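You operate a simulated robot arm through the tools that you are given. There is no shell and no other tool. Be economical: measure what you need, move in short steps, check, and stop when the job is done.

The job below is to be done with a simulated robot arm. You get a single attempt, and the scene is never put back.

JOB
Change the winder's cone to pink and set the dial to FAST.
Fine: free the thread first; the old cone goes on its peg in the rack; then hold the new thread.

Only the result counts: the job must be done as asked and must still hold three seconds after the hand-in. Knocking over, shifting, dropping, spilling or breaking anything else fails it.

ROBOT AND FRAMES
A 6-joint arm with a two-finger parallel gripper, fixed in place. Base frame: the origin is at the foot of the arm, x ahead of it, y to its left, z up; the work surface is at about z = 780. Readings come in mm, degrees, newtons and seconds.
With the tool pointing down near the work surface it reaches from about 320 to 740 mm from the base axis. Its first joint turns from -66.0 to 66.0 degrees. Payload 2.45 kg.
The tool frame sits at the grasp point between the pads (the TCP): z along the fingers, y along the line on which they close. The tips reach 24 mm beyond it. The gripper opens to 68 mm. The fingers are 17 mm wide and 10 mm thick; the gripper's body (40 by 70 mm) begins 41 mm behind the TCP.
Orientation is that of the tool frame in the base frame, as a unit quaternion [w, x, y, z]. With the fingers straight down and closing along the base's y, the tool's x points along the base's -x, its y along +y and its z along -z.

CONTROLS
- The arm moves only by the tool drive_tool. Its argument "motion" is a list of rows, each a list of 3 entries, a list of its own where there are three numbers: the turn, a rotation vector about the base's x, y, z in units of 45 degrees (1.0 is 45 degrees), then the shift along the base's x, y, z in units of 250 mm (1.0 is 250 mm), then the gripper command, from -1 (shut) to 1 (fully open), values between in proportion. In form: [[[wx, wy, wz], [tx, ty, tz], fingers], ...]. A call has 1 to 10 rows; each row is the pose to reach, as a shift and turn from the pose commanded when the call began. A call with a number of a shift or a turn outside -1 to 1 is refused whole. A row lasts 0.2 s, in which the tool goes at most 50 mm and 8.6 degrees; a call with a longer step from one row to the next is refused whole, and so is a gripper value outside its range. A pose out of reach is approached as far as the arm can. The call stops where the force on the tool passes 90 N (or 10 N more than at its start, if that is more) or the arm is blocked; 0.2 s more then pass. Each finger travels about 108 mm/s and halts on what it meets, pressing with about 22 N; the grip force reading is that of the motor and also rises with nothing between the fingers. The clock runs only during rows and for 0.2 s after the last one: add rows that repeat a pose to give the fingers time. The reply holds the time, the measured pose of the TCP, the force on the tool along the base axes, the opening and the grip force, in the units named above and with some noise, with the torque about the TCP (base axes, N m) and any sound that the robot's microphone picked up, and new pictures: "pictures" is both (left out), scene, wrist or none.
- Cameras (640 x 400 px; columns grow to the right, rows downward): "scene" is fixed at [155, 409.6, 1454.7]; the picture's right is [-0.78, -0.62, 0.00], its down [-0.43, 0.54, -0.72] and it looks along [0.45, -0.57, -0.69] (base axes); focal length 341 px, centre (320, 200). "wrist" rides on the gripper at [84, 11, -75] in the tool frame; the picture's right is [-0.13, 0.99, 0.00], its down [-0.60, -0.08, -0.79] and it looks along [-0.79, -0.10, 0.61] (tool axes); focal length 251 px, centre (320, 200). There is no depth. A picture from a camera that has moved, and an enlarged one, comes with that camera's place and axes in the base frame and with its lens. The place of the scene camera against the robot may be out by one fixed shift of up to 12 mm in any direction.
- close_up(camera, box): a new picture of the part [left, top, right, bottom] of that camera's present view, enlarged. It takes no simulated time.
- finish_job(): hands the job in; it is judged then, once.

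Work in short steps. Places have to be worked out from the pictures, the camera data and where the tool is seen: move nearer, look again, correct. Check each grasp and each placing, and mend what went wrong. You have 120 turns and 200 pictures in all, those below and enlarged ones among them. Open the gripper and draw the arm clear of the work before you hand the job in, unless the task says otherwise; then end with one line.

The tools are called after ">>>" as a command line: name --argument value ..., lists and objects as JSON in quotes. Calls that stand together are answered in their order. drive_tool: Moves the arm, as the interface text tells. Its arguments: {"type":"object","properties":{"motion":{"type":"array"},"pictures":{"type":"string","enum":["both","scene","wrist","none"]}},"required":["motion"]} The other tools are called the same way: close_up (camera, box) takes an enlarged picture of a part of a camera's view; finish_job () hands the job in.

At the start:

```text
time_s: 0.0
position: [475.3, 41.9, 1108.4]
ee_rot: [0.0, -0.001, 1.0, 0.0]
contact_force: [-0.1, -0.3, 0.4]
torque: [-0.03, -0.02, -0.02]
gripper_width: 68.0
grasp_force: 0.0
```

scene: 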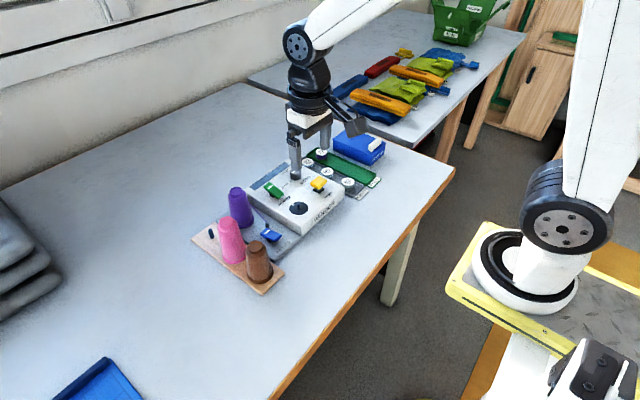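
wrist: 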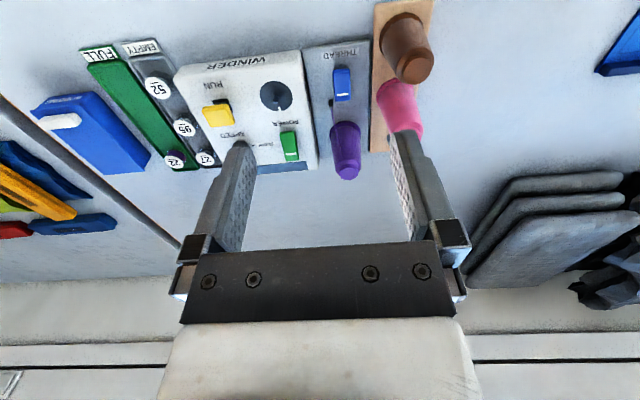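

I start by enlarging the work area in both views to identify the parts.

>>> close_up --camera "scene" --box '[180, 130, 400, 300]'

>>> close_up --camera "wrist" --box '[160, 0, 460, 190]'

```text
2.35 times, centred on (290, 215) of scene
camera zoom: at [155.0, 409.6, 1454.7], right [-0.78, -0.62, 0.0], down [-0.43, 0.54, -0.72], along [0.45, -0.57, -0.69], focal length 803 px, centre (391, 165)
```

zoom: 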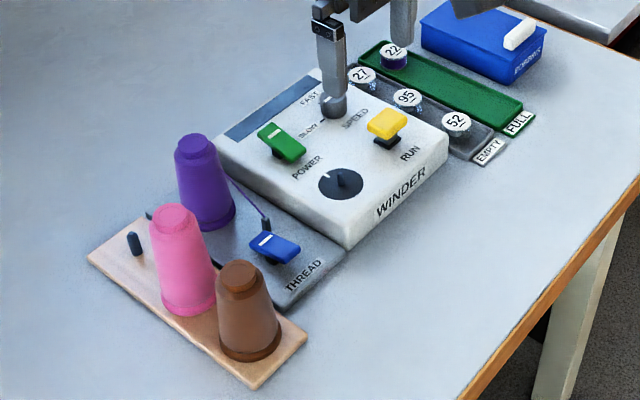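

```text
2.11 times, centred on (310, 95) of wrist
camera zoom: at [392.9, 52.4, 1184.1], right [0.13, 0.99, 0.0], down [0.6, -0.08, 0.79], along [0.79, -0.1, -0.61], focal length 529 px, centre (341, 421)
```

zoom: 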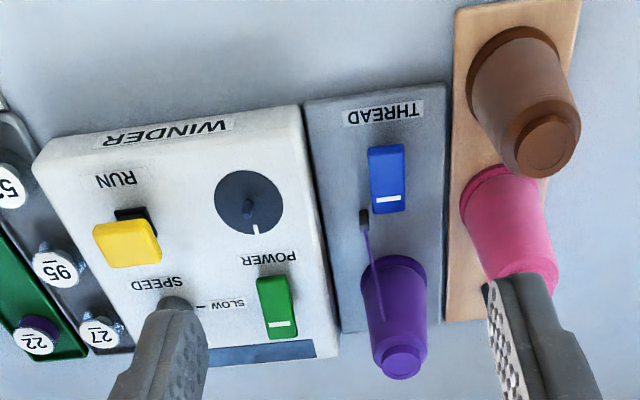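

The tool hides the SPEED area; I back the arm away toward the base and left to get a clear look.

>>> drive_tool --motion '[[[0, 0, 0], [-0.15, 0.1, 0], 1], [[0, 0, 0], [-0.3, 0.2, 0], 1], [[0, 0, 0], [-0.45, 0.35, 0], 1], [[0, 0, 0], [-0.45, 0.5, 0], 1]]'

>>> close_up --camera "scene" --box '[230, 140, 390, 240]'

>>> close_up --camera "scene" --box '[180, 170, 320, 300]'

```text
refused: row 3 steps farther than a row can; nothing moved
```

```text
4.00 times, centred on (310, 190) of scene
camera zoom: at [155.0, 409.6, 1454.7], right [-0.78, -0.62, 0.0], down [-0.43, 0.54, -0.72], along [0.45, -0.57, -0.69], focal length 1365 px, centre (360, 240)
```

zoom: 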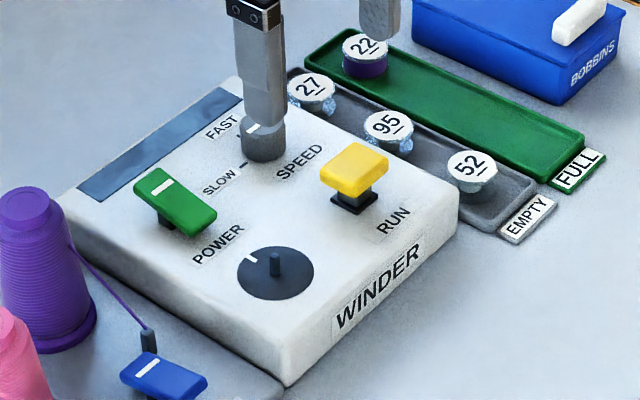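

```text
3.08 times, centred on (250, 235) of scene
camera zoom: at [155.0, 409.6, 1454.7], right [-0.78, -0.62, 0.0], down [-0.43, 0.54, -0.72], along [0.45, -0.57, -0.69], focal length 1050 px, centre (535, 92)
```

zoom: 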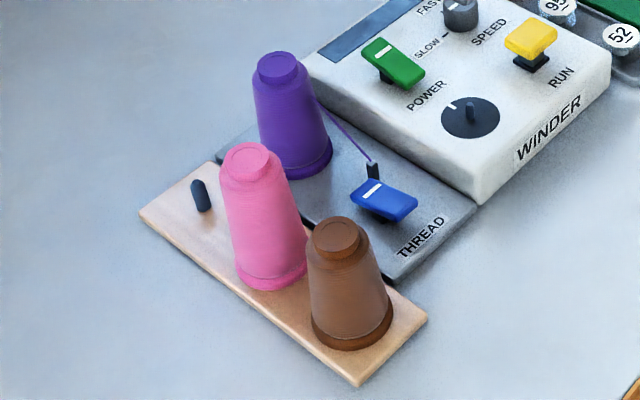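

Retrying the retreat with shorter steps.

>>> drive_tool --motion '[[[0, 0, 0], [-0.13, 0.1, 0], 1], [[0, 0, 0], [-0.26, 0.2, 0], 1], [[0, 0, 0], [-0.39, 0.3, 0], 1], [[0, 0, 0], [-0.45, 0.45, 0], 1]]'

>>> close_up --camera "scene" --box '[230, 140, 390, 240]'

>>> close_up --camera "wrist" --box '[100, 0, 440, 210]'

```text
time_s: 1.0
position: [362.4, 156.3, 1111.1]
ee_rot: [0.001, -0.001, 1.0, 0.0]
contact_force: [0.3, 0.1, -0.1]
torque: [-0.01, -0.01, 0.02]
gripper_width: 67.9
grasp_force: 0.1
camera wrist: at [279.1, 166.3, 1186.5], right [0.13, 0.99, 0.0], down [0.6, -0.08, 0.79], along [0.79, -0.1, -0.61], focal length 251 px, centre (320, 200)
```

scene: 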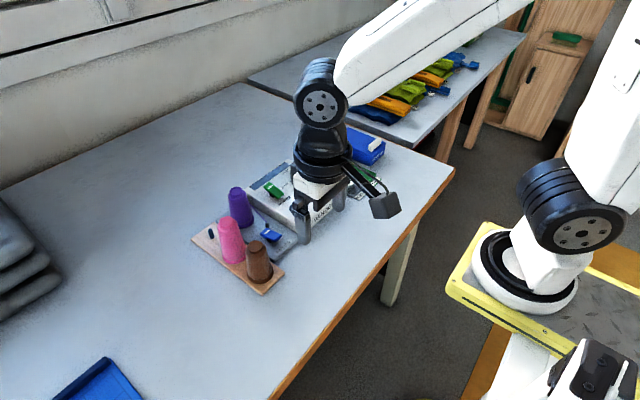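
wrist: 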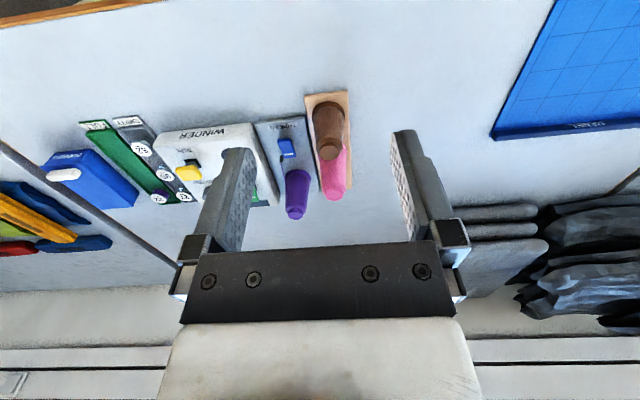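

```text
4.00 times, centred on (310, 190) of scene
camera zoom: at [155.0, 409.6, 1454.7], right [-0.78, -0.62, 0.0], down [-0.43, 0.54, -0.72], along [0.45, -0.57, -0.69], focal length 1365 px, centre (360, 240)
```

zoom: 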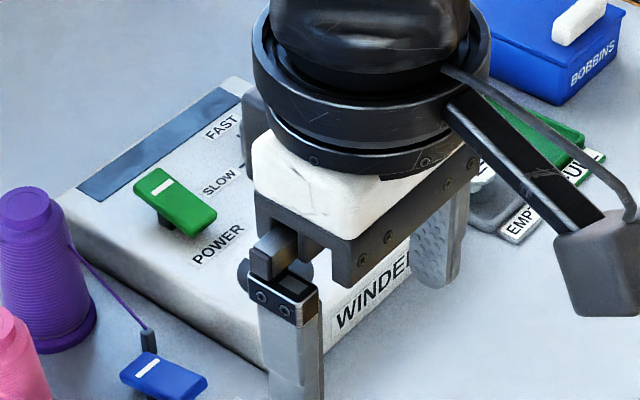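

```text
1.88 times, centred on (270, 105) of wrist
camera zoom: at [279.1, 166.3, 1186.5], right [0.13, 0.99, 0.0], down [0.6, -0.08, 0.79], along [0.79, -0.1, -0.61], focal length 473 px, centre (414, 379)
```

zoom: 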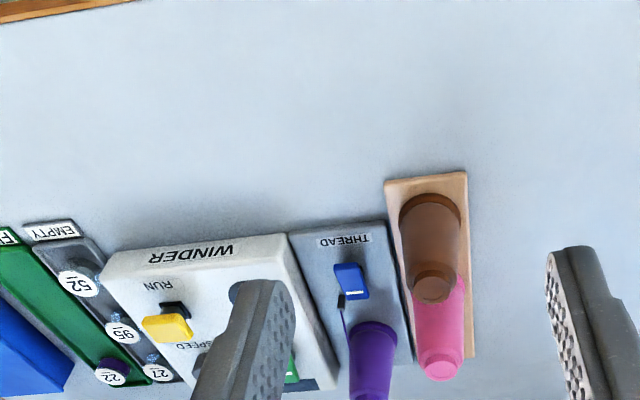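

Now I go in closer over the thread station: target about (560, 60, 1010), tips still ~90 mm above the cone tops.

>>> drive_tool --motion '[[[0, 0, 0], [0.13, -0.06, -0.06], 1], [[0, 0, 0], [0.26, -0.12, -0.13], 1], [[0, 0, 0], [0.39, -0.19, -0.2], 1], [[0, 0, 0], [0.52, -0.25, -0.26], 1], [[0, 0, 0], [0.65, -0.32, -0.33], 1], [[0, 0, 0], [0.79, -0.38, -0.4], 1], [[0, 0, 0], [0.79, -0.38, -0.4], 1]]'

>>> close_up --camera "wrist" --box '[160, 0, 480, 200]'

```text
time_s: 2.6
position: [560.2, 60.9, 1008.9]
ee_rot: [0.001, -0.002, 1.0, 0.001]
contact_force: [0.1, -0.2, 0.4]
torque: [0.0, 0.03, 0.01]
gripper_width: 68.1
grasp_force: 0.1
camera wrist: at [477.3, 71.8, 1084.1], right [0.13, 0.99, 0.0], down [0.6, -0.08, 0.79], along [0.79, -0.1, -0.61], focal length 251 px, centre (320, 200)
```

scene: 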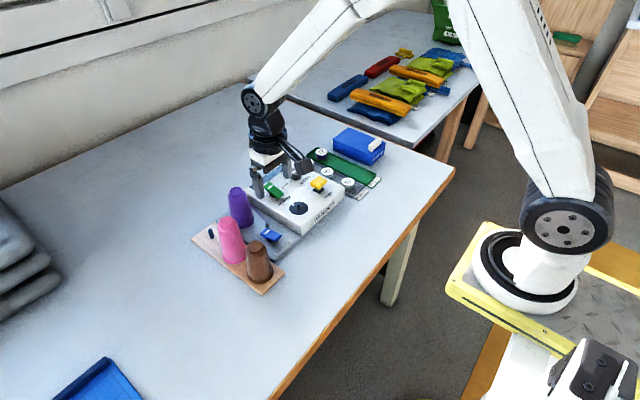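
wrist: 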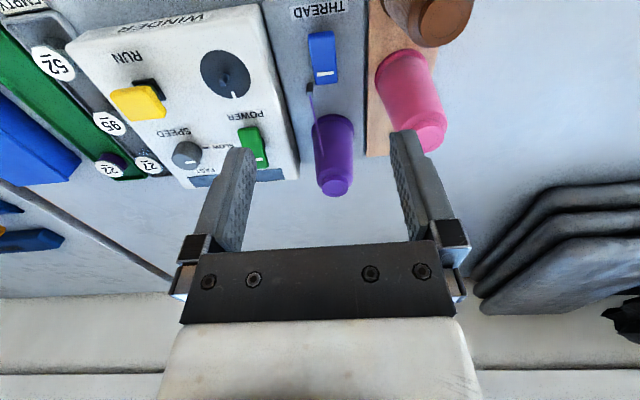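

```text
2.00 times, centred on (320, 100) of wrist
camera zoom: at [477.3, 71.8, 1084.1], right [0.13, 0.99, 0.0], down [0.6, -0.08, 0.79], along [0.79, -0.1, -0.61], focal length 503 px, centre (320, 400)
```

zoom: 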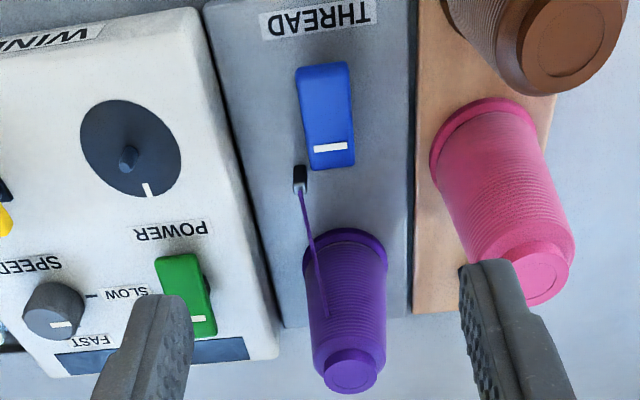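

The dial is the gray knob (SPEED). I move over in front of it for a closer look through the fingers: target (560, -110, 935).

>>> drive_tool --motion '[[[0, 0, 0], [0, -0.18, 0], 1], [[0, 0, 0], [0, -0.36, 0], 1], [[0, 0, 0], [0, -0.54, -0.05], 1], [[0, 0, 0], [0, -0.68, -0.15], 1], [[0, 0, 0], [0, -0.68, -0.3], 1], [[0, 0, 0], [0, -0.68, -0.3], 1]]' --pictures "wrist"

>>> close_up --camera "wrist" --box '[200, 100, 440, 250]'

>>> close_up --camera "scene" --box '[230, 200, 310, 260]'

```text
time_s: 4.0
position: [563.3, -110.8, 934.4]
ee_rot: [0.001, 0.0, 1.0, 0.0]
contact_force: [0.1, -0.6, -0.1]
torque: [-0.01, 0.0, 0.01]
gripper_width: 67.9
grasp_force: 0.1
camera wrist: at [477.8, -100.2, 1009.1], right [0.13, 0.99, 0.0], down [0.6, -0.08, 0.79], along [0.79, -0.1, -0.61], focal length 251 px, centre (320, 200)
```

wrist: 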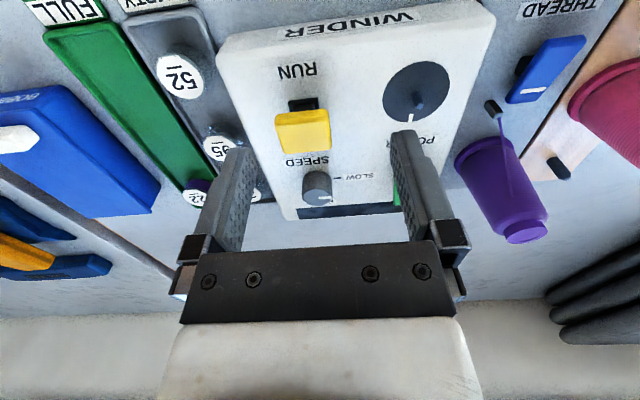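

```text
2.67 times, centred on (320, 175) of wrist
camera zoom: at [477.8, -100.2, 1009.1], right [0.13, 0.99, 0.0], down [0.6, -0.08, 0.79], along [0.79, -0.1, -0.61], focal length 670 px, centre (320, 267)
```

zoom: 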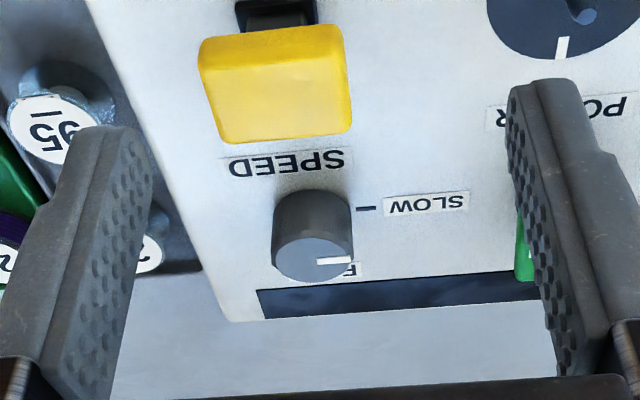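

```text
6.67 times, centred on (270, 230) of scene
camera zoom: at [155.0, 409.6, 1454.7], right [-0.78, -0.62, 0.0], down [-0.43, 0.54, -0.72], along [0.45, -0.57, -0.69], focal length 2275 px, centre (653, 0)
```

zoom: 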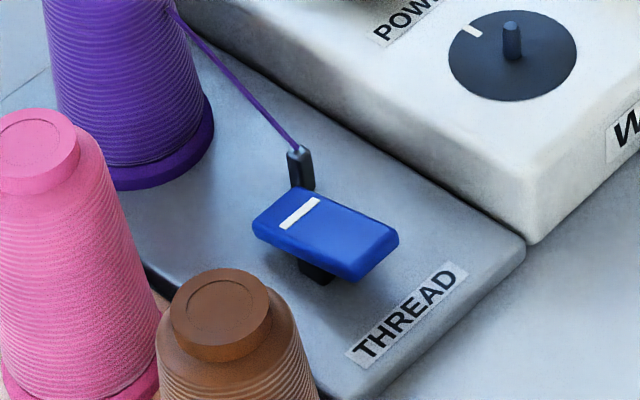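

Knob top is around (680, -129, 844), pointer facing SLOW (+y). I move forward so the camera looks down more steeply on it and the FAST tick becomes visible.

>>> drive_tool --motion '[[[0, 0, 0], [0.16, 0, 0], 1], [[0, 0, 0], [0.32, 0, 0], 1], [[0, 0, 0], [0.48, 0, 0], 1], [[0, 0, 0], [0.48, 0, 0], 1]]' --pictures "wrist"

>>> close_up --camera "wrist" --box '[220, 20, 420, 145]'

```text
time_s: 5.0
position: [682.6, -110.4, 934.9]
ee_rot: [0.001, -0.001, 1.0, 0.0]
contact_force: [0.2, 0.5, 0.3]
torque: [-0.01, 0.02, 0.0]
gripper_width: 68.1
grasp_force: 0.1
camera wrist: at [598.9, -99.5, 1010.3], right [0.13, 0.99, 0.0], down [0.6, -0.08, 0.79], along [0.79, -0.1, -0.61], focal length 251 px, centre (320, 200)
```

wrist: 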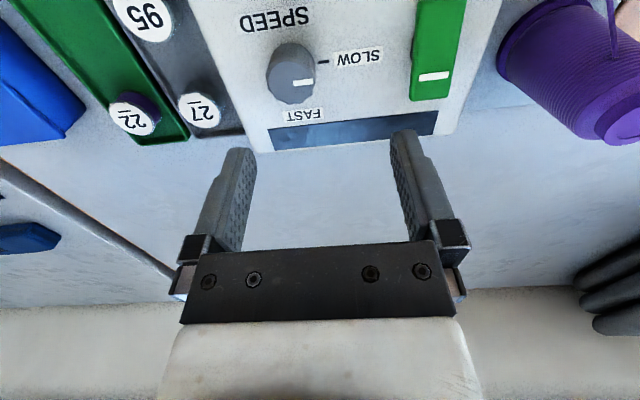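

```text
3.20 times, centred on (320, 82) of wrist
camera zoom: at [598.9, -99.5, 1010.3], right [0.13, 0.99, 0.0], down [0.6, -0.08, 0.79], along [0.79, -0.1, -0.61], focal length 805 px, centre (320, 576)
```

zoom: 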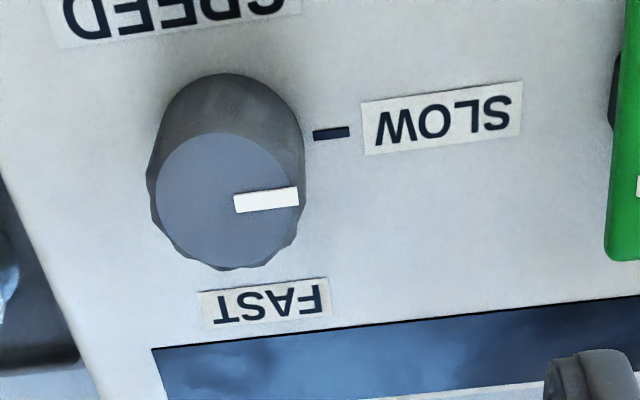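

Knob centre works out to (681.5, -129.2), top z≈847, Ø≈30; FAST lies due +x, i.e. a 90° clockwise turn. I align over it, narrow the fingers to ~48 mm and come down to z≈900 first.

>>> drive_tool --motion '[[[0, 0, 0], [-0.004, -0.075, 0], 0.4], [[0, 0, 0], [-0.004, -0.075, -0.14], 0.4], [[0, 0, 0], [-0.004, -0.075, -0.22], 0.4], [[0, 0, 0], [-0.004, -0.075, -0.22], 0.4]]'

>>> close_up --camera "scene" --box '[250, 130, 350, 210]'

```text
time_s: 6.0
position: [680.9, -129.7, 877.5]
ee_rot: [0.001, 0.0, 1.0, 0.0]
contact_force: [0.0, 0.3, -0.9]
torque: [-0.02, 0.01, 0.01]
gripper_width: 47.5
grasp_force: 0.1
camera wrist: at [597.5, -120.1, 953.3], right [0.13, 0.99, 0.0], down [0.6, -0.08, 0.79], along [0.79, -0.1, -0.61], focal length 251 px, centre (320, 200)
```

scene: 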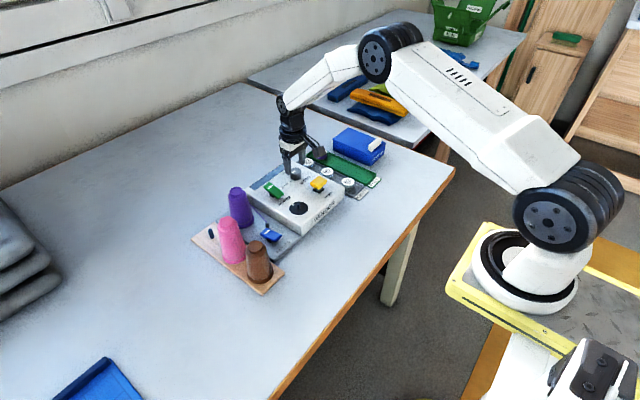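
wrist: 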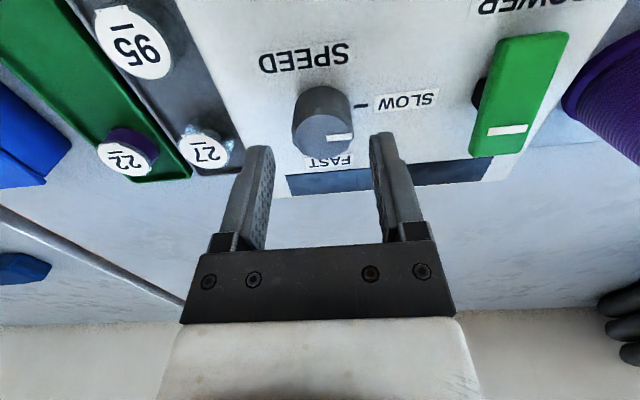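

```text
5.00 times, centred on (300, 170) of scene
camera zoom: at [155.0, 409.6, 1454.7], right [-0.78, -0.62, 0.0], down [-0.43, 0.54, -0.72], along [0.45, -0.57, -0.69], focal length 1706 px, centre (420, 350)
```

zoom: 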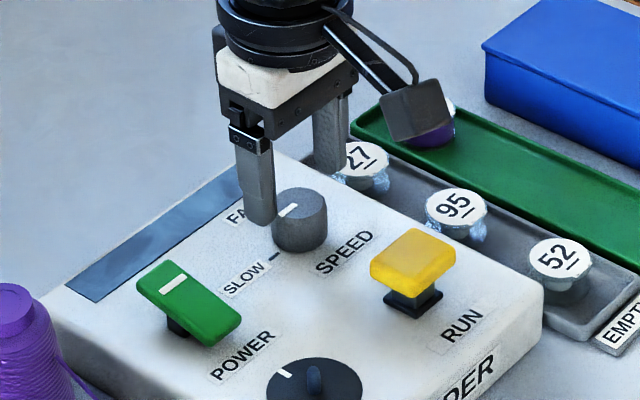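

The knob looks slightly nearer than the finger axis; I zoom to correct.

>>> close_up --camera "wrist" --box '[240, 70, 400, 170]'

```text
4.00 times, centred on (320, 120) of wrist
camera zoom: at [597.5, -120.1, 953.3], right [0.13, 0.99, 0.0], down [0.6, -0.08, 0.79], along [0.79, -0.1, -0.61], focal length 1006 px, centre (320, 520)
```

zoom: 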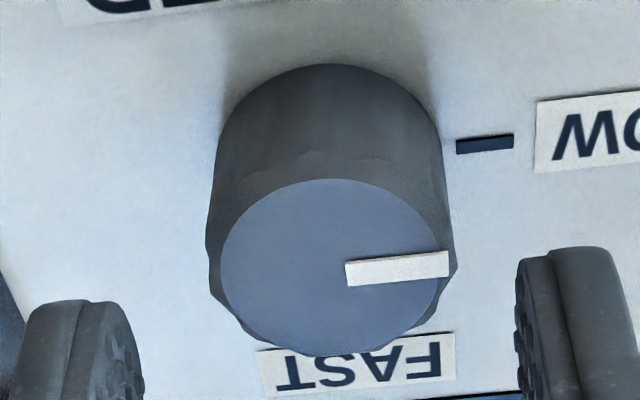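

Consistent: knob axis (681, -129), top 848, panel at ~823. I lower to z≈854 (tips ~830) and close on the knob.

>>> drive_tool --motion '[[[0, 0, 0], [0, 0.003, -0.095], 0.4], [[0, 0, 0], [0, 0.003, -0.095], 0.4], [[0, 0, 0], [0, 0.003, -0.095], -0.3], [[0, 0, 0], [0, 0.003, -0.095], -0.3]]' --pictures "wrist"

```text
time_s: 7.0
position: [681.5, -129.5, 855.3]
ee_rot: [0.001, -0.001, 1.0, -0.001]
contact_force: [0.5, 5.7, -1.6]
torque: [-0.41, -0.27, -0.02]
gripper_width: 31.6
grasp_force: 45.1
camera wrist: at [597.7, -118.6, 930.5], right [0.13, 0.99, 0.0], down [0.6, -0.08, 0.79], along [0.79, -0.1, -0.61], focal length 251 px, centre (320, 200)
```

wrist: 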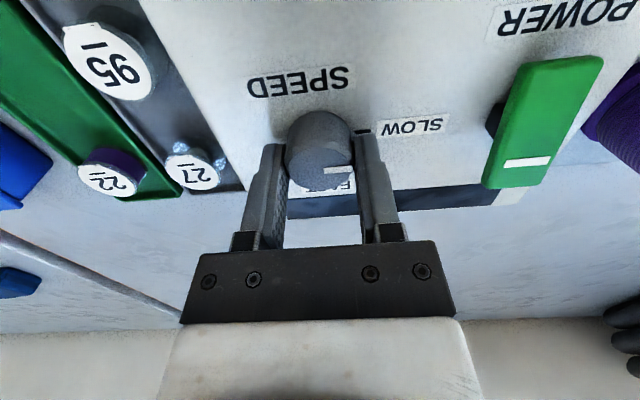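

Gripped (31.6 mm). Turning clockwise 45° first.

>>> drive_tool --motion '[[[0, 0, -0.17], [0, 0.003, 0], -0.3], [[0, 0, -0.34], [0, 0.003, 0], -0.3], [[0, 0, -0.51], [0, 0.003, 0], -0.3], [[0, 0, -0.68], [0, 0.003, 0], -0.3], [[0, 0, -0.85], [0, 0.003, 0], -0.3], [[0, 0, -1.0], [0, 0.003, 0], -0.3]]' --pictures "wrist"

```text
time_s: 8.4
position: [681.6, -129.6, 855.0]
ee_rot: [0.003, 0.385, 0.923, 0.0]
contact_force: [4.5, -22.4, -2.5]
torque: [-0.6, -0.12, 0.06]
gripper_width: 31.6
grasp_force: 45.0
camera wrist: at [629.5, -63.2, 930.3], right [0.79, 0.61, 0.0], down [0.37, -0.48, 0.8], along [0.48, -0.63, -0.61], focal length 251 px, centre (320, 200)
```

wrist: 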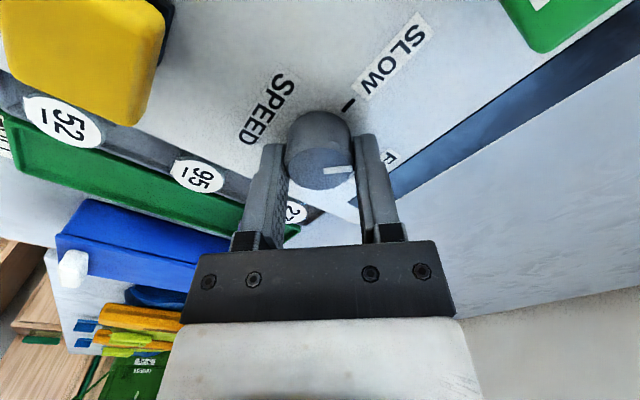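

The knob turns with the fingers. I take out the small y offset (side force -22 N) and turn the second 45°.

>>> drive_tool --motion '[[[0, 0, -0.17], [0, -0.004, 0], -0.3], [[0, 0, -0.34], [0, -0.004, 0], -0.3], [[0, 0, -0.51], [0, -0.004, 0], -0.3], [[0, 0, -0.68], [0, -0.004, 0], -0.3], [[0, 0, -0.85], [0, -0.004, 0], -0.3], [[0, 0, -1.0], [0, -0.004, 0], -0.3], [[0, 0, -1.0], [0, -0.004, 0], -0.3]]' --pictures "wrist"

>>> close_up --camera "wrist" --box '[240, 80, 400, 230]'

```text
time_s: 10.0
position: [678.3, -131.2, 854.8]
ee_rot: [0.0, 0.708, 0.706, 0.0]
contact_force: [-13.4, -20.5, 12.2]
torque: [0.13, -0.09, 0.07]
gripper_width: 31.6
grasp_force: 45.0
camera wrist: at [691.0, -47.1, 930.5], right [0.99, -0.13, 0.0], down [-0.08, -0.6, 0.79], along [-0.1, -0.79, -0.61], focal length 251 px, centre (320, 200)
```

wrist: 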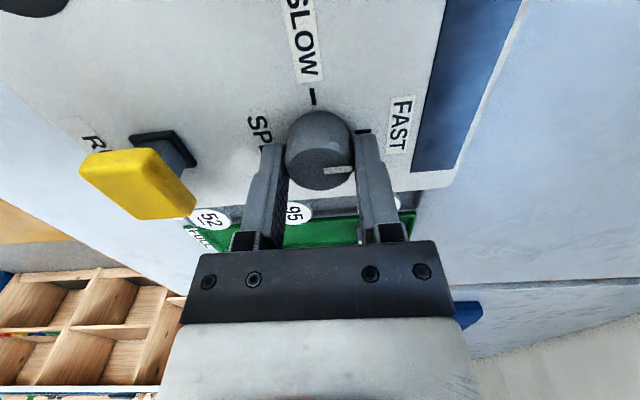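

```text
2.67 times, centred on (320, 155) of wrist
camera zoom: at [691.0, -47.1, 930.5], right [0.99, -0.13, 0.0], down [-0.08, -0.6, 0.79], along [-0.1, -0.79, -0.61], focal length 670 px, centre (320, 320)
```

zoom: 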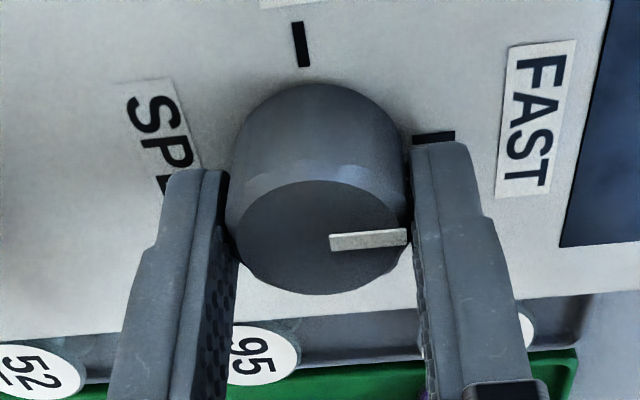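

The pointer sits at FAST. I open slightly (to ~42 mm) and rise straight up.

>>> drive_tool --motion '[[[0, 0, 0], [-0.006, 0, 0], 0.22], [[0, 0, 0], [-0.006, 0, 0], 0.22], [[0, 0, 0], [-0.006, 0, 0.1], 0.22], [[0, 0, 0], [-0.006, 0, 0.28], 0.22], [[0, 0, 0], [-0.006, 0, 0.45], 0.22], [[0, 0, 0], [-0.006, 0, 0.45], 0.22]]'

>>> close_up --camera "scene" --box '[230, 130, 390, 240]'

>>> close_up --camera "wrist" --box '[240, 40, 400, 180]'

```text
time_s: 11.4
position: [678.6, -130.3, 964.9]
ee_rot: [0.001, 0.707, 0.707, -0.001]
contact_force: [0.0, 0.1, -0.2]
torque: [-0.01, -0.02, 0.01]
gripper_width: 41.5
grasp_force: 0.0
camera wrist: at [690.0, -46.7, 1041.5], right [0.99, -0.13, 0.0], down [-0.08, -0.6, 0.79], along [-0.1, -0.79, -0.61], focal length 251 px, centre (320, 200)
```

scene: 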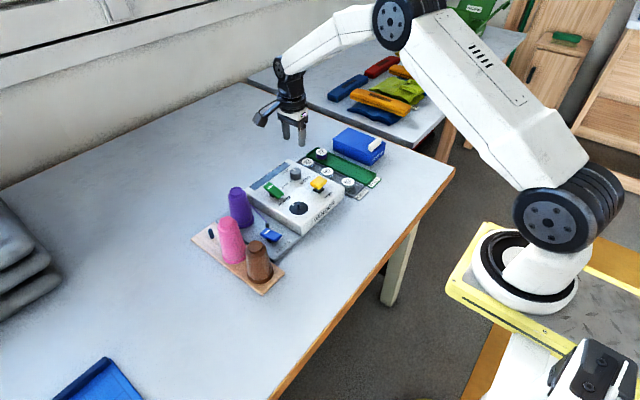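
wrist: 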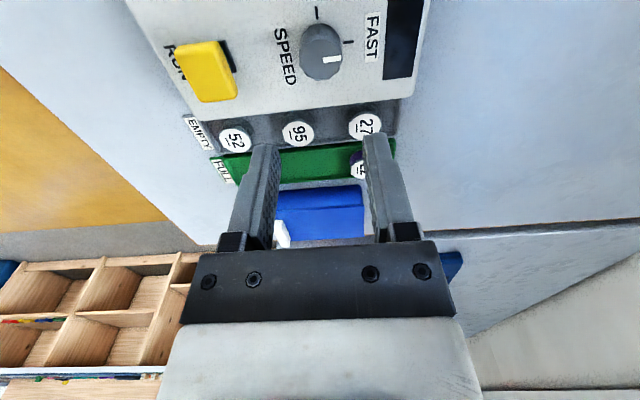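

```text
3.64 times, centred on (310, 185) of scene
camera zoom: at [155.0, 409.6, 1454.7], right [-0.78, -0.62, 0.0], down [-0.43, 0.54, -0.72], along [0.45, -0.57, -0.69], focal length 1241 px, centre (356, 254)
```

zoom: 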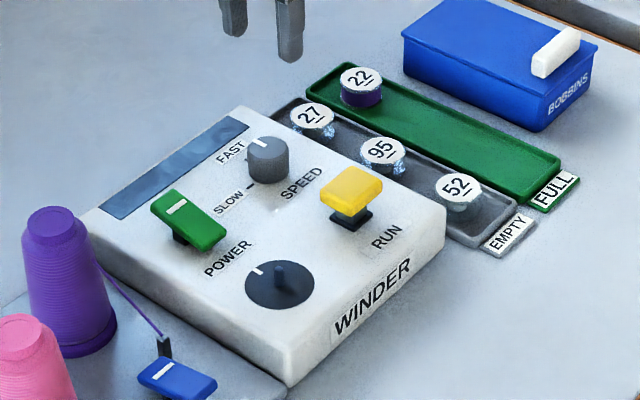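

```text
2.86 times, centred on (320, 110) of wrist
camera zoom: at [690.0, -46.7, 1041.5], right [0.99, -0.13, 0.0], down [-0.08, -0.6, 0.79], along [-0.1, -0.79, -0.61], focal length 718 px, centre (320, 457)
```

zoom: 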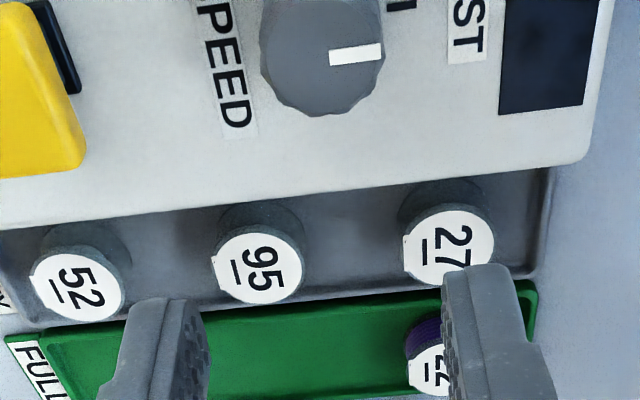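

Dial is on FAST and nothing else moved. Now I head for the blue THREAD paddle, unwinding the wrist on the way, keeping z 965.

>>> drive_tool --motion '[[[0, 0, 0.16], [-0.12, 0.12, 0], 0.22], [[0, 0, 0.33], [-0.24, 0.25, 0], 0.22], [[0, 0, 0.5], [-0.36, 0.38, 0], 0.22], [[0, 0, 0.66], [-0.48, 0.5, 0], 0.22], [[0, 0, 0.83], [-0.6, 0.63, 0], 0.22], [[0, 0, 1.0], [-0.7, 0.76, 0], 0.22]]' --pictures "none"

>>> drive_tool --motion '[[[0, 0, 0.17], [0, 0, 0], 0.22], [[0, 0, 0.34], [0, 0, -0.04], 0.22], [[0, 0, 0.51], [0, 0, -0.08], 0.22], [[0, 0, 0.68], [0, 0, -0.12], 0.22], [[0, 0, 0.85], [0, 0, -0.16], 0.22], [[0, 0, 1.0], [0, 0, -0.2], 0.22], [[0, 0, 1.0], [0, 0, -0.2], 0.22]]'

>>> close_up --camera "wrist" --box '[220, 60, 420, 200]'

```text
time_s: 12.8
position: [503.7, 60.7, 969.4]
ee_rot: [0.001, 0.381, 0.925, 0.0]
contact_force: [-0.1, 0.9, -0.7]
torque: [-0.01, -0.01, 0.04]
gripper_width: 41.7
grasp_force: 0.0
```

```text
time_s: 14.4
position: [503.6, 61.9, 917.3]
ee_rot: [0.001, -0.002, 1.0, 0.001]
contact_force: [0.6, 0.3, 0.6]
torque: [0.04, 0.02, 0.02]
gripper_width: 41.5
grasp_force: 0.1
camera wrist: at [420.3, 71.8, 992.9], right [0.13, 0.99, 0.0], down [0.6, -0.08, 0.79], along [0.79, -0.1, -0.61], focal length 251 px, centre (320, 200)
```

scene: 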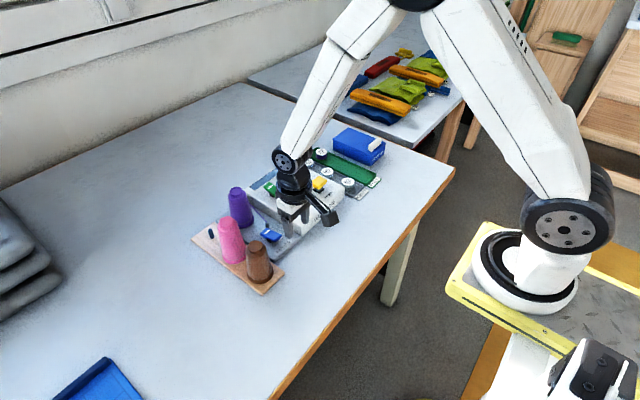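
wrist: 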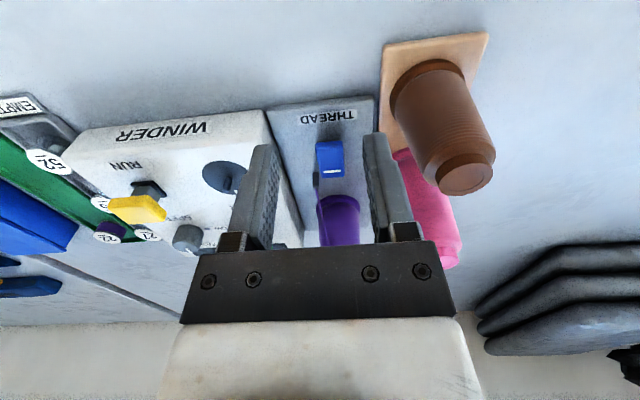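

```text
2.86 times, centred on (320, 130) of wrist
camera zoom: at [420.3, 71.8, 992.9], right [0.13, 0.99, 0.0], down [0.6, -0.08, 0.79], along [0.79, -0.1, -0.61], focal length 718 px, centre (320, 400)
```

zoom: 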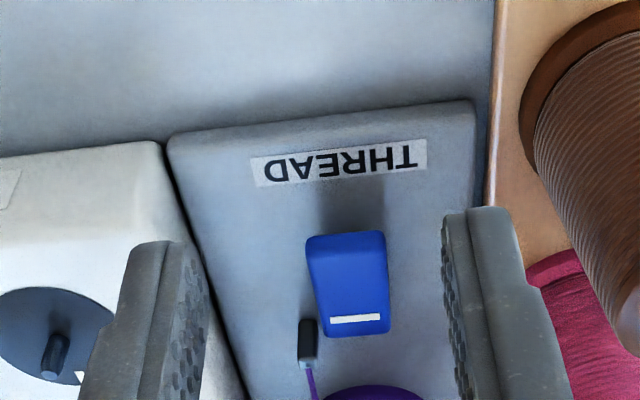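

I enlarge the paddle in the scene view to judge which end is raised.

>>> close_up --camera "scene" --box '[250, 215, 300, 250]'

>>> close_up --camera "wrist" --box '[290, 120, 370, 190]'

```text
11.43 times, centred on (275, 232) of scene
camera zoom: at [155.0, 409.6, 1454.7], right [-0.78, -0.62, 0.0], down [-0.43, 0.54, -0.72], along [0.45, -0.57, -0.69], focal length 3901 px, centre (834, -171)
```

zoom: 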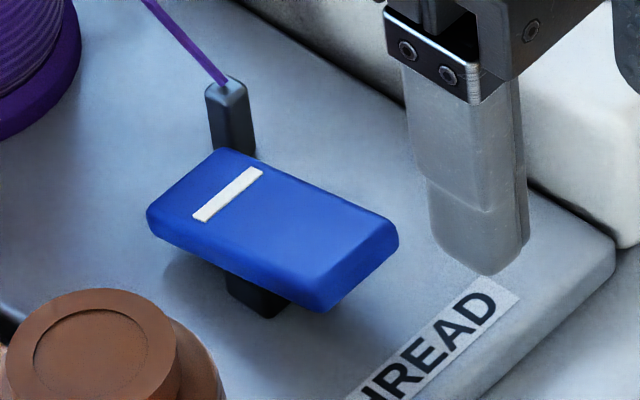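

```text
5.71 times, centred on (330, 155) of wrist
camera zoom: at [420.3, 71.8, 992.9], right [0.13, 0.99, 0.0], down [0.6, -0.08, 0.79], along [0.79, -0.1, -0.61], focal length 1437 px, centre (263, 457)
```

zoom: 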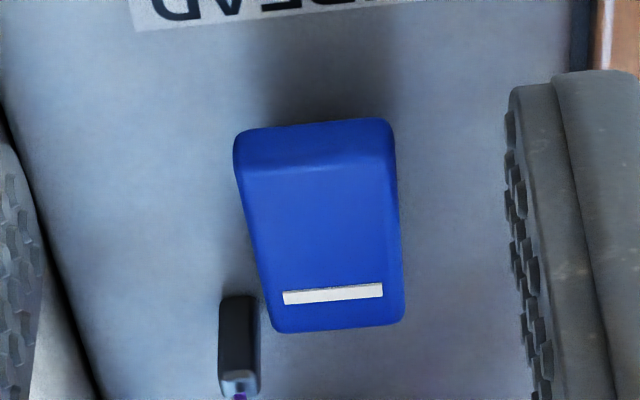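

The near end (toward the base) is raised, around (572–580, 62, 811); the marked end is down. I close the fingers and position above the near end, tips at ~z 828, to check.

>>> drive_tool --motion '[[[0, 0, 0], [0.15, 0, 0], -1], [[0, 0, 0], [0.302, 0, 0], -1], [[0, 0, 0], [0.302, 0, -0.13], -1], [[0, 0, 0], [0.302, 0, -0.262], -1], [[0, 0, 0], [0.302, 0, -0.262], -1]]'

>>> close_up --camera "wrist" --box '[240, 80, 400, 200]'

>>> close_up --camera "scene" --box '[230, 190, 310, 250]'

```text
time_s: 15.6
position: [581.2, 62.3, 852.4]
ee_rot: [0.0, -0.001, 1.0, 0.0]
contact_force: [-0.2, 0.6, 0.2]
torque: [0.0, 0.01, -0.01]
gripper_width: 0.0
grasp_force: 22.0
camera wrist: at [497.9, 72.4, 927.9], right [0.13, 0.99, 0.0], down [0.6, -0.08, 0.79], along [0.79, -0.1, -0.61], focal length 251 px, centre (320, 200)
```

scene: 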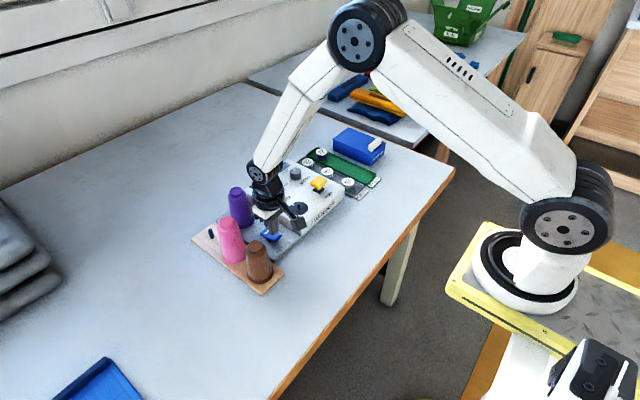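
wrist: 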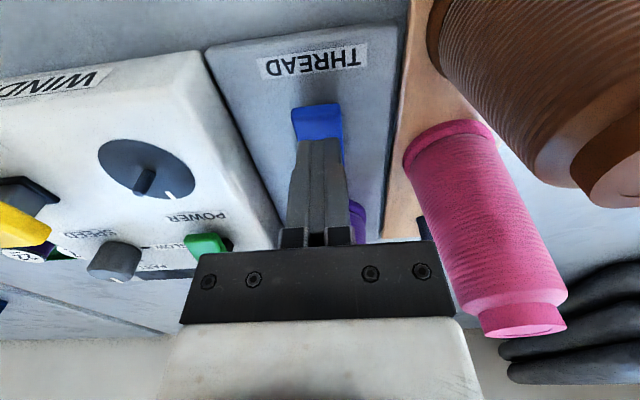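

```text
3.33 times, centred on (320, 140) of wrist
camera zoom: at [497.9, 72.4, 927.9], right [0.13, 0.99, 0.0], down [0.6, -0.08, 0.79], along [0.79, -0.1, -0.61], focal length 838 px, centre (320, 400)
```

zoom: 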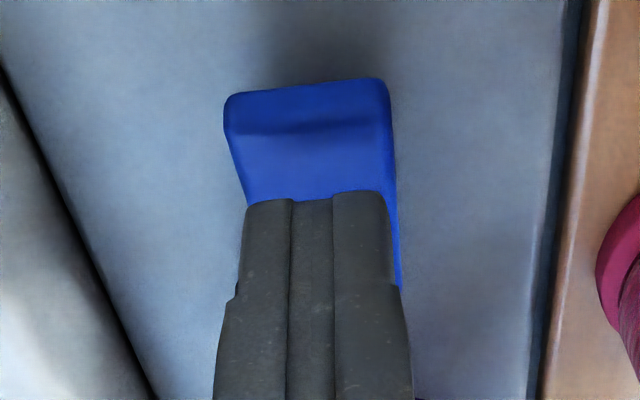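

```text
6.67 times, centred on (270, 220) of scene
camera zoom: at [155.0, 409.6, 1454.7], right [-0.78, -0.62, 0.0], down [-0.43, 0.54, -0.72], along [0.45, -0.57, -0.69], focal length 2275 px, centre (653, 67)
```

zoom: 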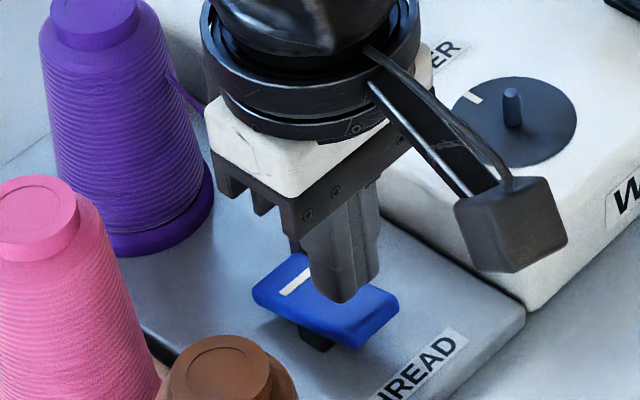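

Paddle's near top edge is at x≈578, so I press at x≈585: descend in small steps ~27 mm, watching force and sound.

>>> drive_tool --motion '[[[0, 0, 0], [0.016, -0.004, 0], -1], [[0, 0, 0], [0.016, -0.004, -0.04], -1], [[0, 0, 0], [0.016, -0.004, -0.06], -1], [[0, 0, 0], [0.016, -0.004, -0.075], -1], [[0, 0, 0], [0.016, -0.004, -0.09], -1], [[0, 0, 0], [0.016, -0.004, -0.105], -1]]' --pictures "wrist"

```text
time_s: 16.8
position: [584.7, 60.9, 838.1]
ee_rot: [0.0, -0.001, 1.0, 0.0]
contact_force: [-15.3, -1.2, 24.4]
torque: [0.0, 0.21, 0.03]
gripper_width: 0.0
grasp_force: 22.0
stopped in row 6: the force on the tool passed its limit at 100 N (the readings are from after the stop); the commanded pose is now the measured one
camera wrist: at [501.3, 71.1, 912.7], right [0.13, 0.99, 0.0], down [0.6, -0.08, 0.79], along [0.79, -0.1, -0.61], focal length 251 px, centre (320, 200)
```

wrist: 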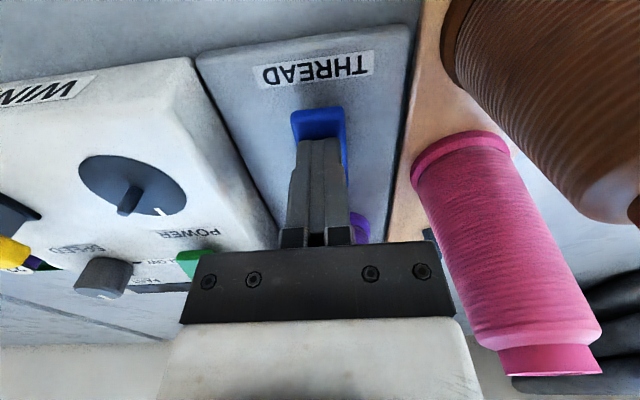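

Contact at tip z≈814 but it resisted (100 N), no click. I lift and look for any change.

>>> drive_tool --motion '[[[0, 0, 0], [0, 0, 0.1], -1], [[0, 0, 0], [-0.15, 0, 0.2], -1], [[0, 0, 0], [-0.3, 0, 0.25], -1], [[0, 0, 0], [-0.3, 0, 0.25], -1]]' --pictures "wrist"

>>> close_up --camera "scene" --box '[250, 215, 300, 250]'

>>> close_up --camera "wrist" --box '[280, 110, 380, 190]'

>>> close_up --camera "scene" --box '[255, 170, 335, 220]'

```text
time_s: 17.8
position: [508.9, 58.4, 897.8]
ee_rot: [0.002, -0.001, 1.0, 0.0]
contact_force: [0.0, -0.8, -0.8]
torque: [0.01, 0.0, -0.01]
gripper_width: 0.0
grasp_force: 21.7
camera wrist: at [425.2, 69.6, 973.5], right [0.13, 0.99, 0.0], down [0.6, -0.08, 0.79], along [0.79, -0.1, -0.61], focal length 251 px, centre (320, 200)
```

wrist: 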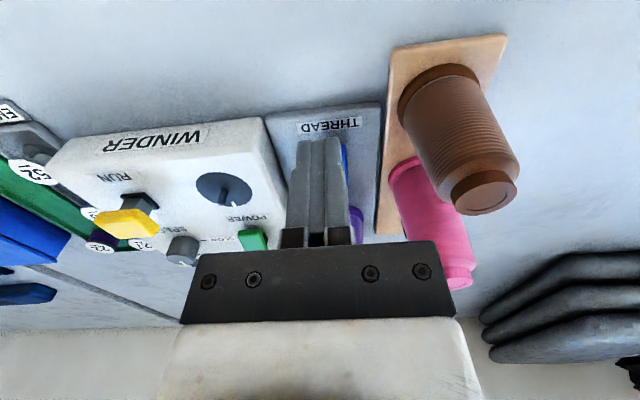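

```text
11.43 times, centred on (275, 232) of scene
camera zoom: at [155.0, 409.6, 1454.7], right [-0.78, -0.62, 0.0], down [-0.43, 0.54, -0.72], along [0.45, -0.57, -0.69], focal length 3901 px, centre (834, -171)
```

zoom: 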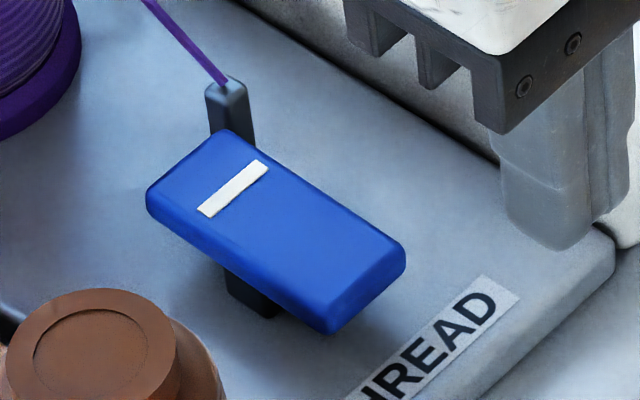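

```text
5.00 times, centred on (330, 150) of wrist
camera zoom: at [425.2, 69.6, 973.5], right [0.13, 0.99, 0.0], down [0.6, -0.08, 0.79], along [0.79, -0.1, -0.61], focal length 1257 px, centre (270, 450)
```

zoom: 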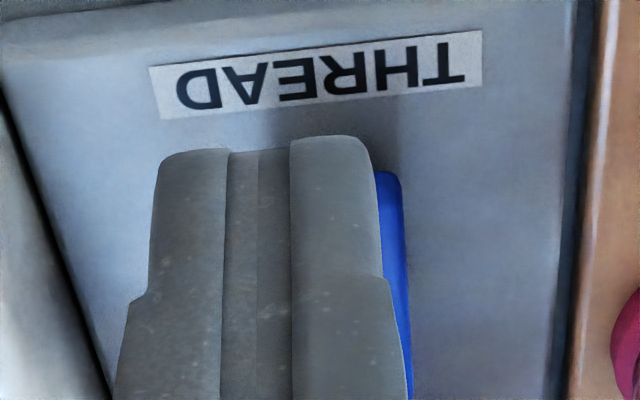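

```text
8.00 times, centred on (295, 195) of scene
camera zoom: at [155.0, 409.6, 1454.7], right [-0.78, -0.62, 0.0], down [-0.43, 0.54, -0.72], along [0.45, -0.57, -0.69], focal length 2730 px, centre (520, 240)
```

zoom: 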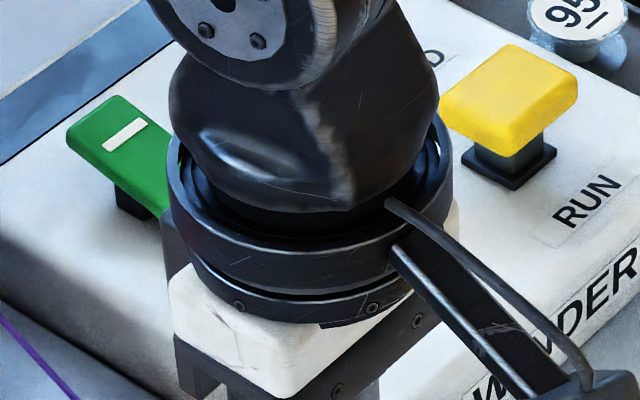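

The paddle did flip: the marked end is now raised. I check whether the thread looks different.

>>> close_up --camera "scene" --box '[215, 175, 295, 245]'

```text
5.71 times, centred on (255, 210) of scene
camera zoom: at [155.0, 409.6, 1454.7], right [-0.78, -0.62, 0.0], down [-0.43, 0.54, -0.72], along [0.45, -0.57, -0.69], focal length 1950 px, centre (691, 143)
```

zoom: 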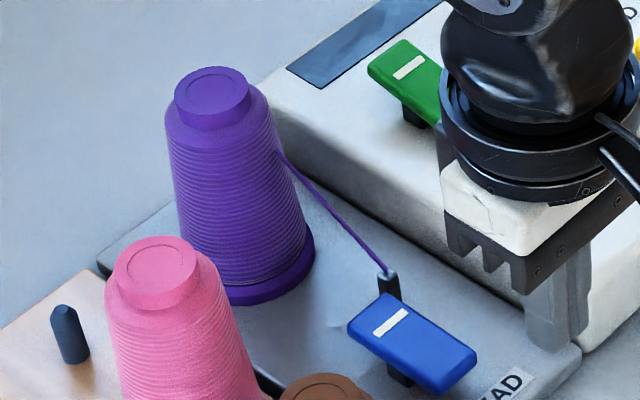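

Purple cone top works out to about (700, 62, 893). I open the fingers and approach for a close look at the cap and the rack's free peg: target (620, 62, 960).

>>> drive_tool --motion '[[[0, 0, 0], [0, 0.01, 0.18], 0], [[0, 0, 0], [0.15, 0.015, 0.25], 1], [[0, 0, 0], [0.3, 0.015, 0.25], 1], [[0, 0, 0], [0.45, 0.015, 0.25], 1], [[0, 0, 0], [0.45, 0.015, 0.25], 1]]'

>>> close_up --camera "wrist" --box '[240, 100, 400, 220]'

```text
time_s: 19.0
position: [624.1, 62.4, 959.1]
ee_rot: [0.001, -0.001, 1.0, 0.001]
contact_force: [-0.1, 0.2, -0.3]
torque: [0.02, -0.02, 0.01]
gripper_width: 68.1
grasp_force: 0.3
camera wrist: at [540.1, 73.2, 1035.3], right [0.13, 0.99, 0.0], down [0.6, -0.08, 0.79], along [0.79, -0.1, -0.61], focal length 251 px, centre (320, 200)
```

scene: 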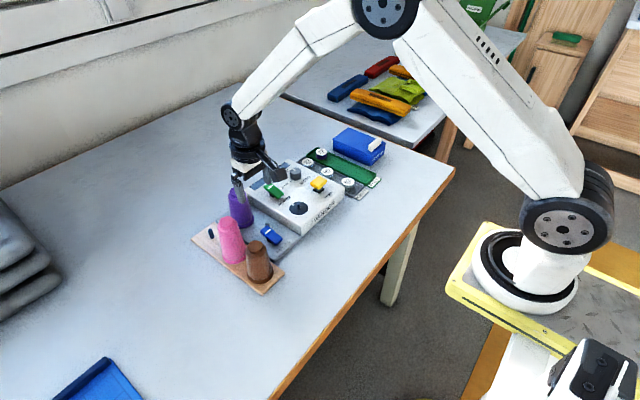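
wrist: 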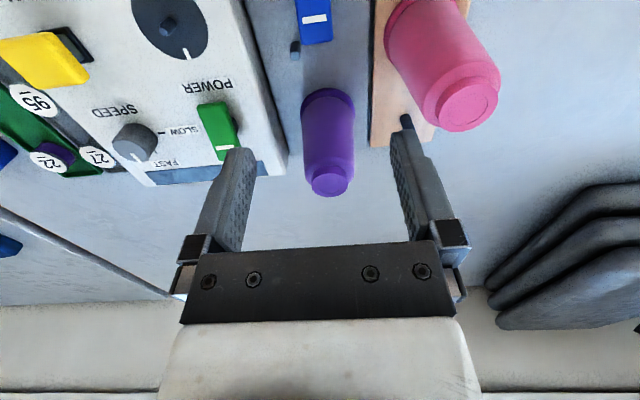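

```text
3.33 times, centred on (320, 160) of wrist
camera zoom: at [540.1, 73.2, 1035.3], right [0.13, 0.99, 0.0], down [0.6, -0.08, 0.79], along [0.79, -0.1, -0.61], focal length 838 px, centre (320, 333)
```

zoom: 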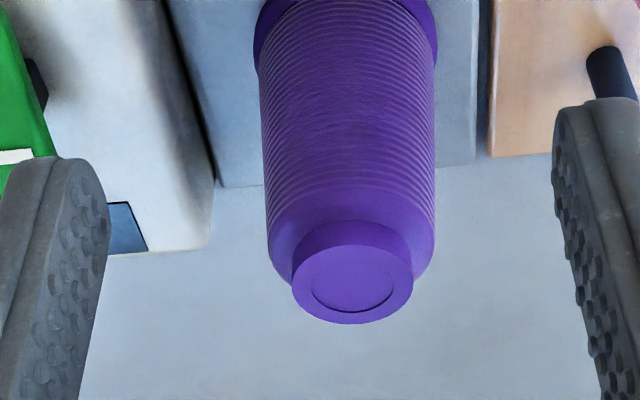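

The thread is gone from the cone, so it is free. I narrow the fingers here to see the free peg, which a finger hides.

>>> drive_tool --motion '[[[0, 0, 0], [0, 0, 0], -1], [[0, 0, 0], [0, 0, 0], -1]]' --pictures "none"

>>> close_up --camera "wrist" --box '[360, 60, 520, 180]'

>>> close_up --camera "scene" --box '[190, 200, 290, 300]'

```text
time_s: 19.6
position: [623.9, 62.4, 959.3]
ee_rot: [0.001, -0.001, 1.0, 0.0]
contact_force: [0.0, -0.4, -0.4]
torque: [0.02, 0.02, 0.01]
gripper_width: 0.0
grasp_force: 22.0
```

```text
3.33 times, centred on (440, 120) of wrist
camera zoom: at [539.8, 73.4, 1035.3], right [0.13, 0.99, 0.0], down [0.6, -0.08, 0.79], along [0.79, -0.1, -0.61], focal length 838 px, centre (-80, 467)
```

zoom: 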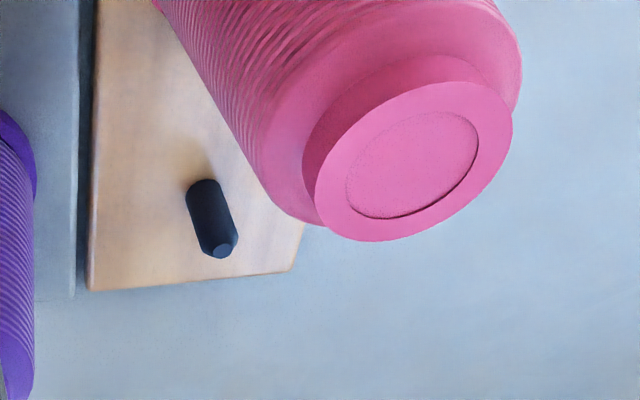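

```text
4.00 times, centred on (240, 250) of scene
camera zoom: at [155.0, 409.6, 1454.7], right [-0.78, -0.62, 0.0], down [-0.43, 0.54, -0.72], along [0.45, -0.57, -0.69], focal length 1365 px, centre (640, 0)
```

zoom: 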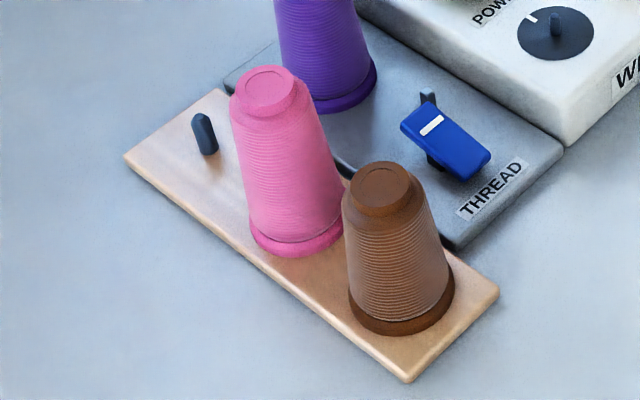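

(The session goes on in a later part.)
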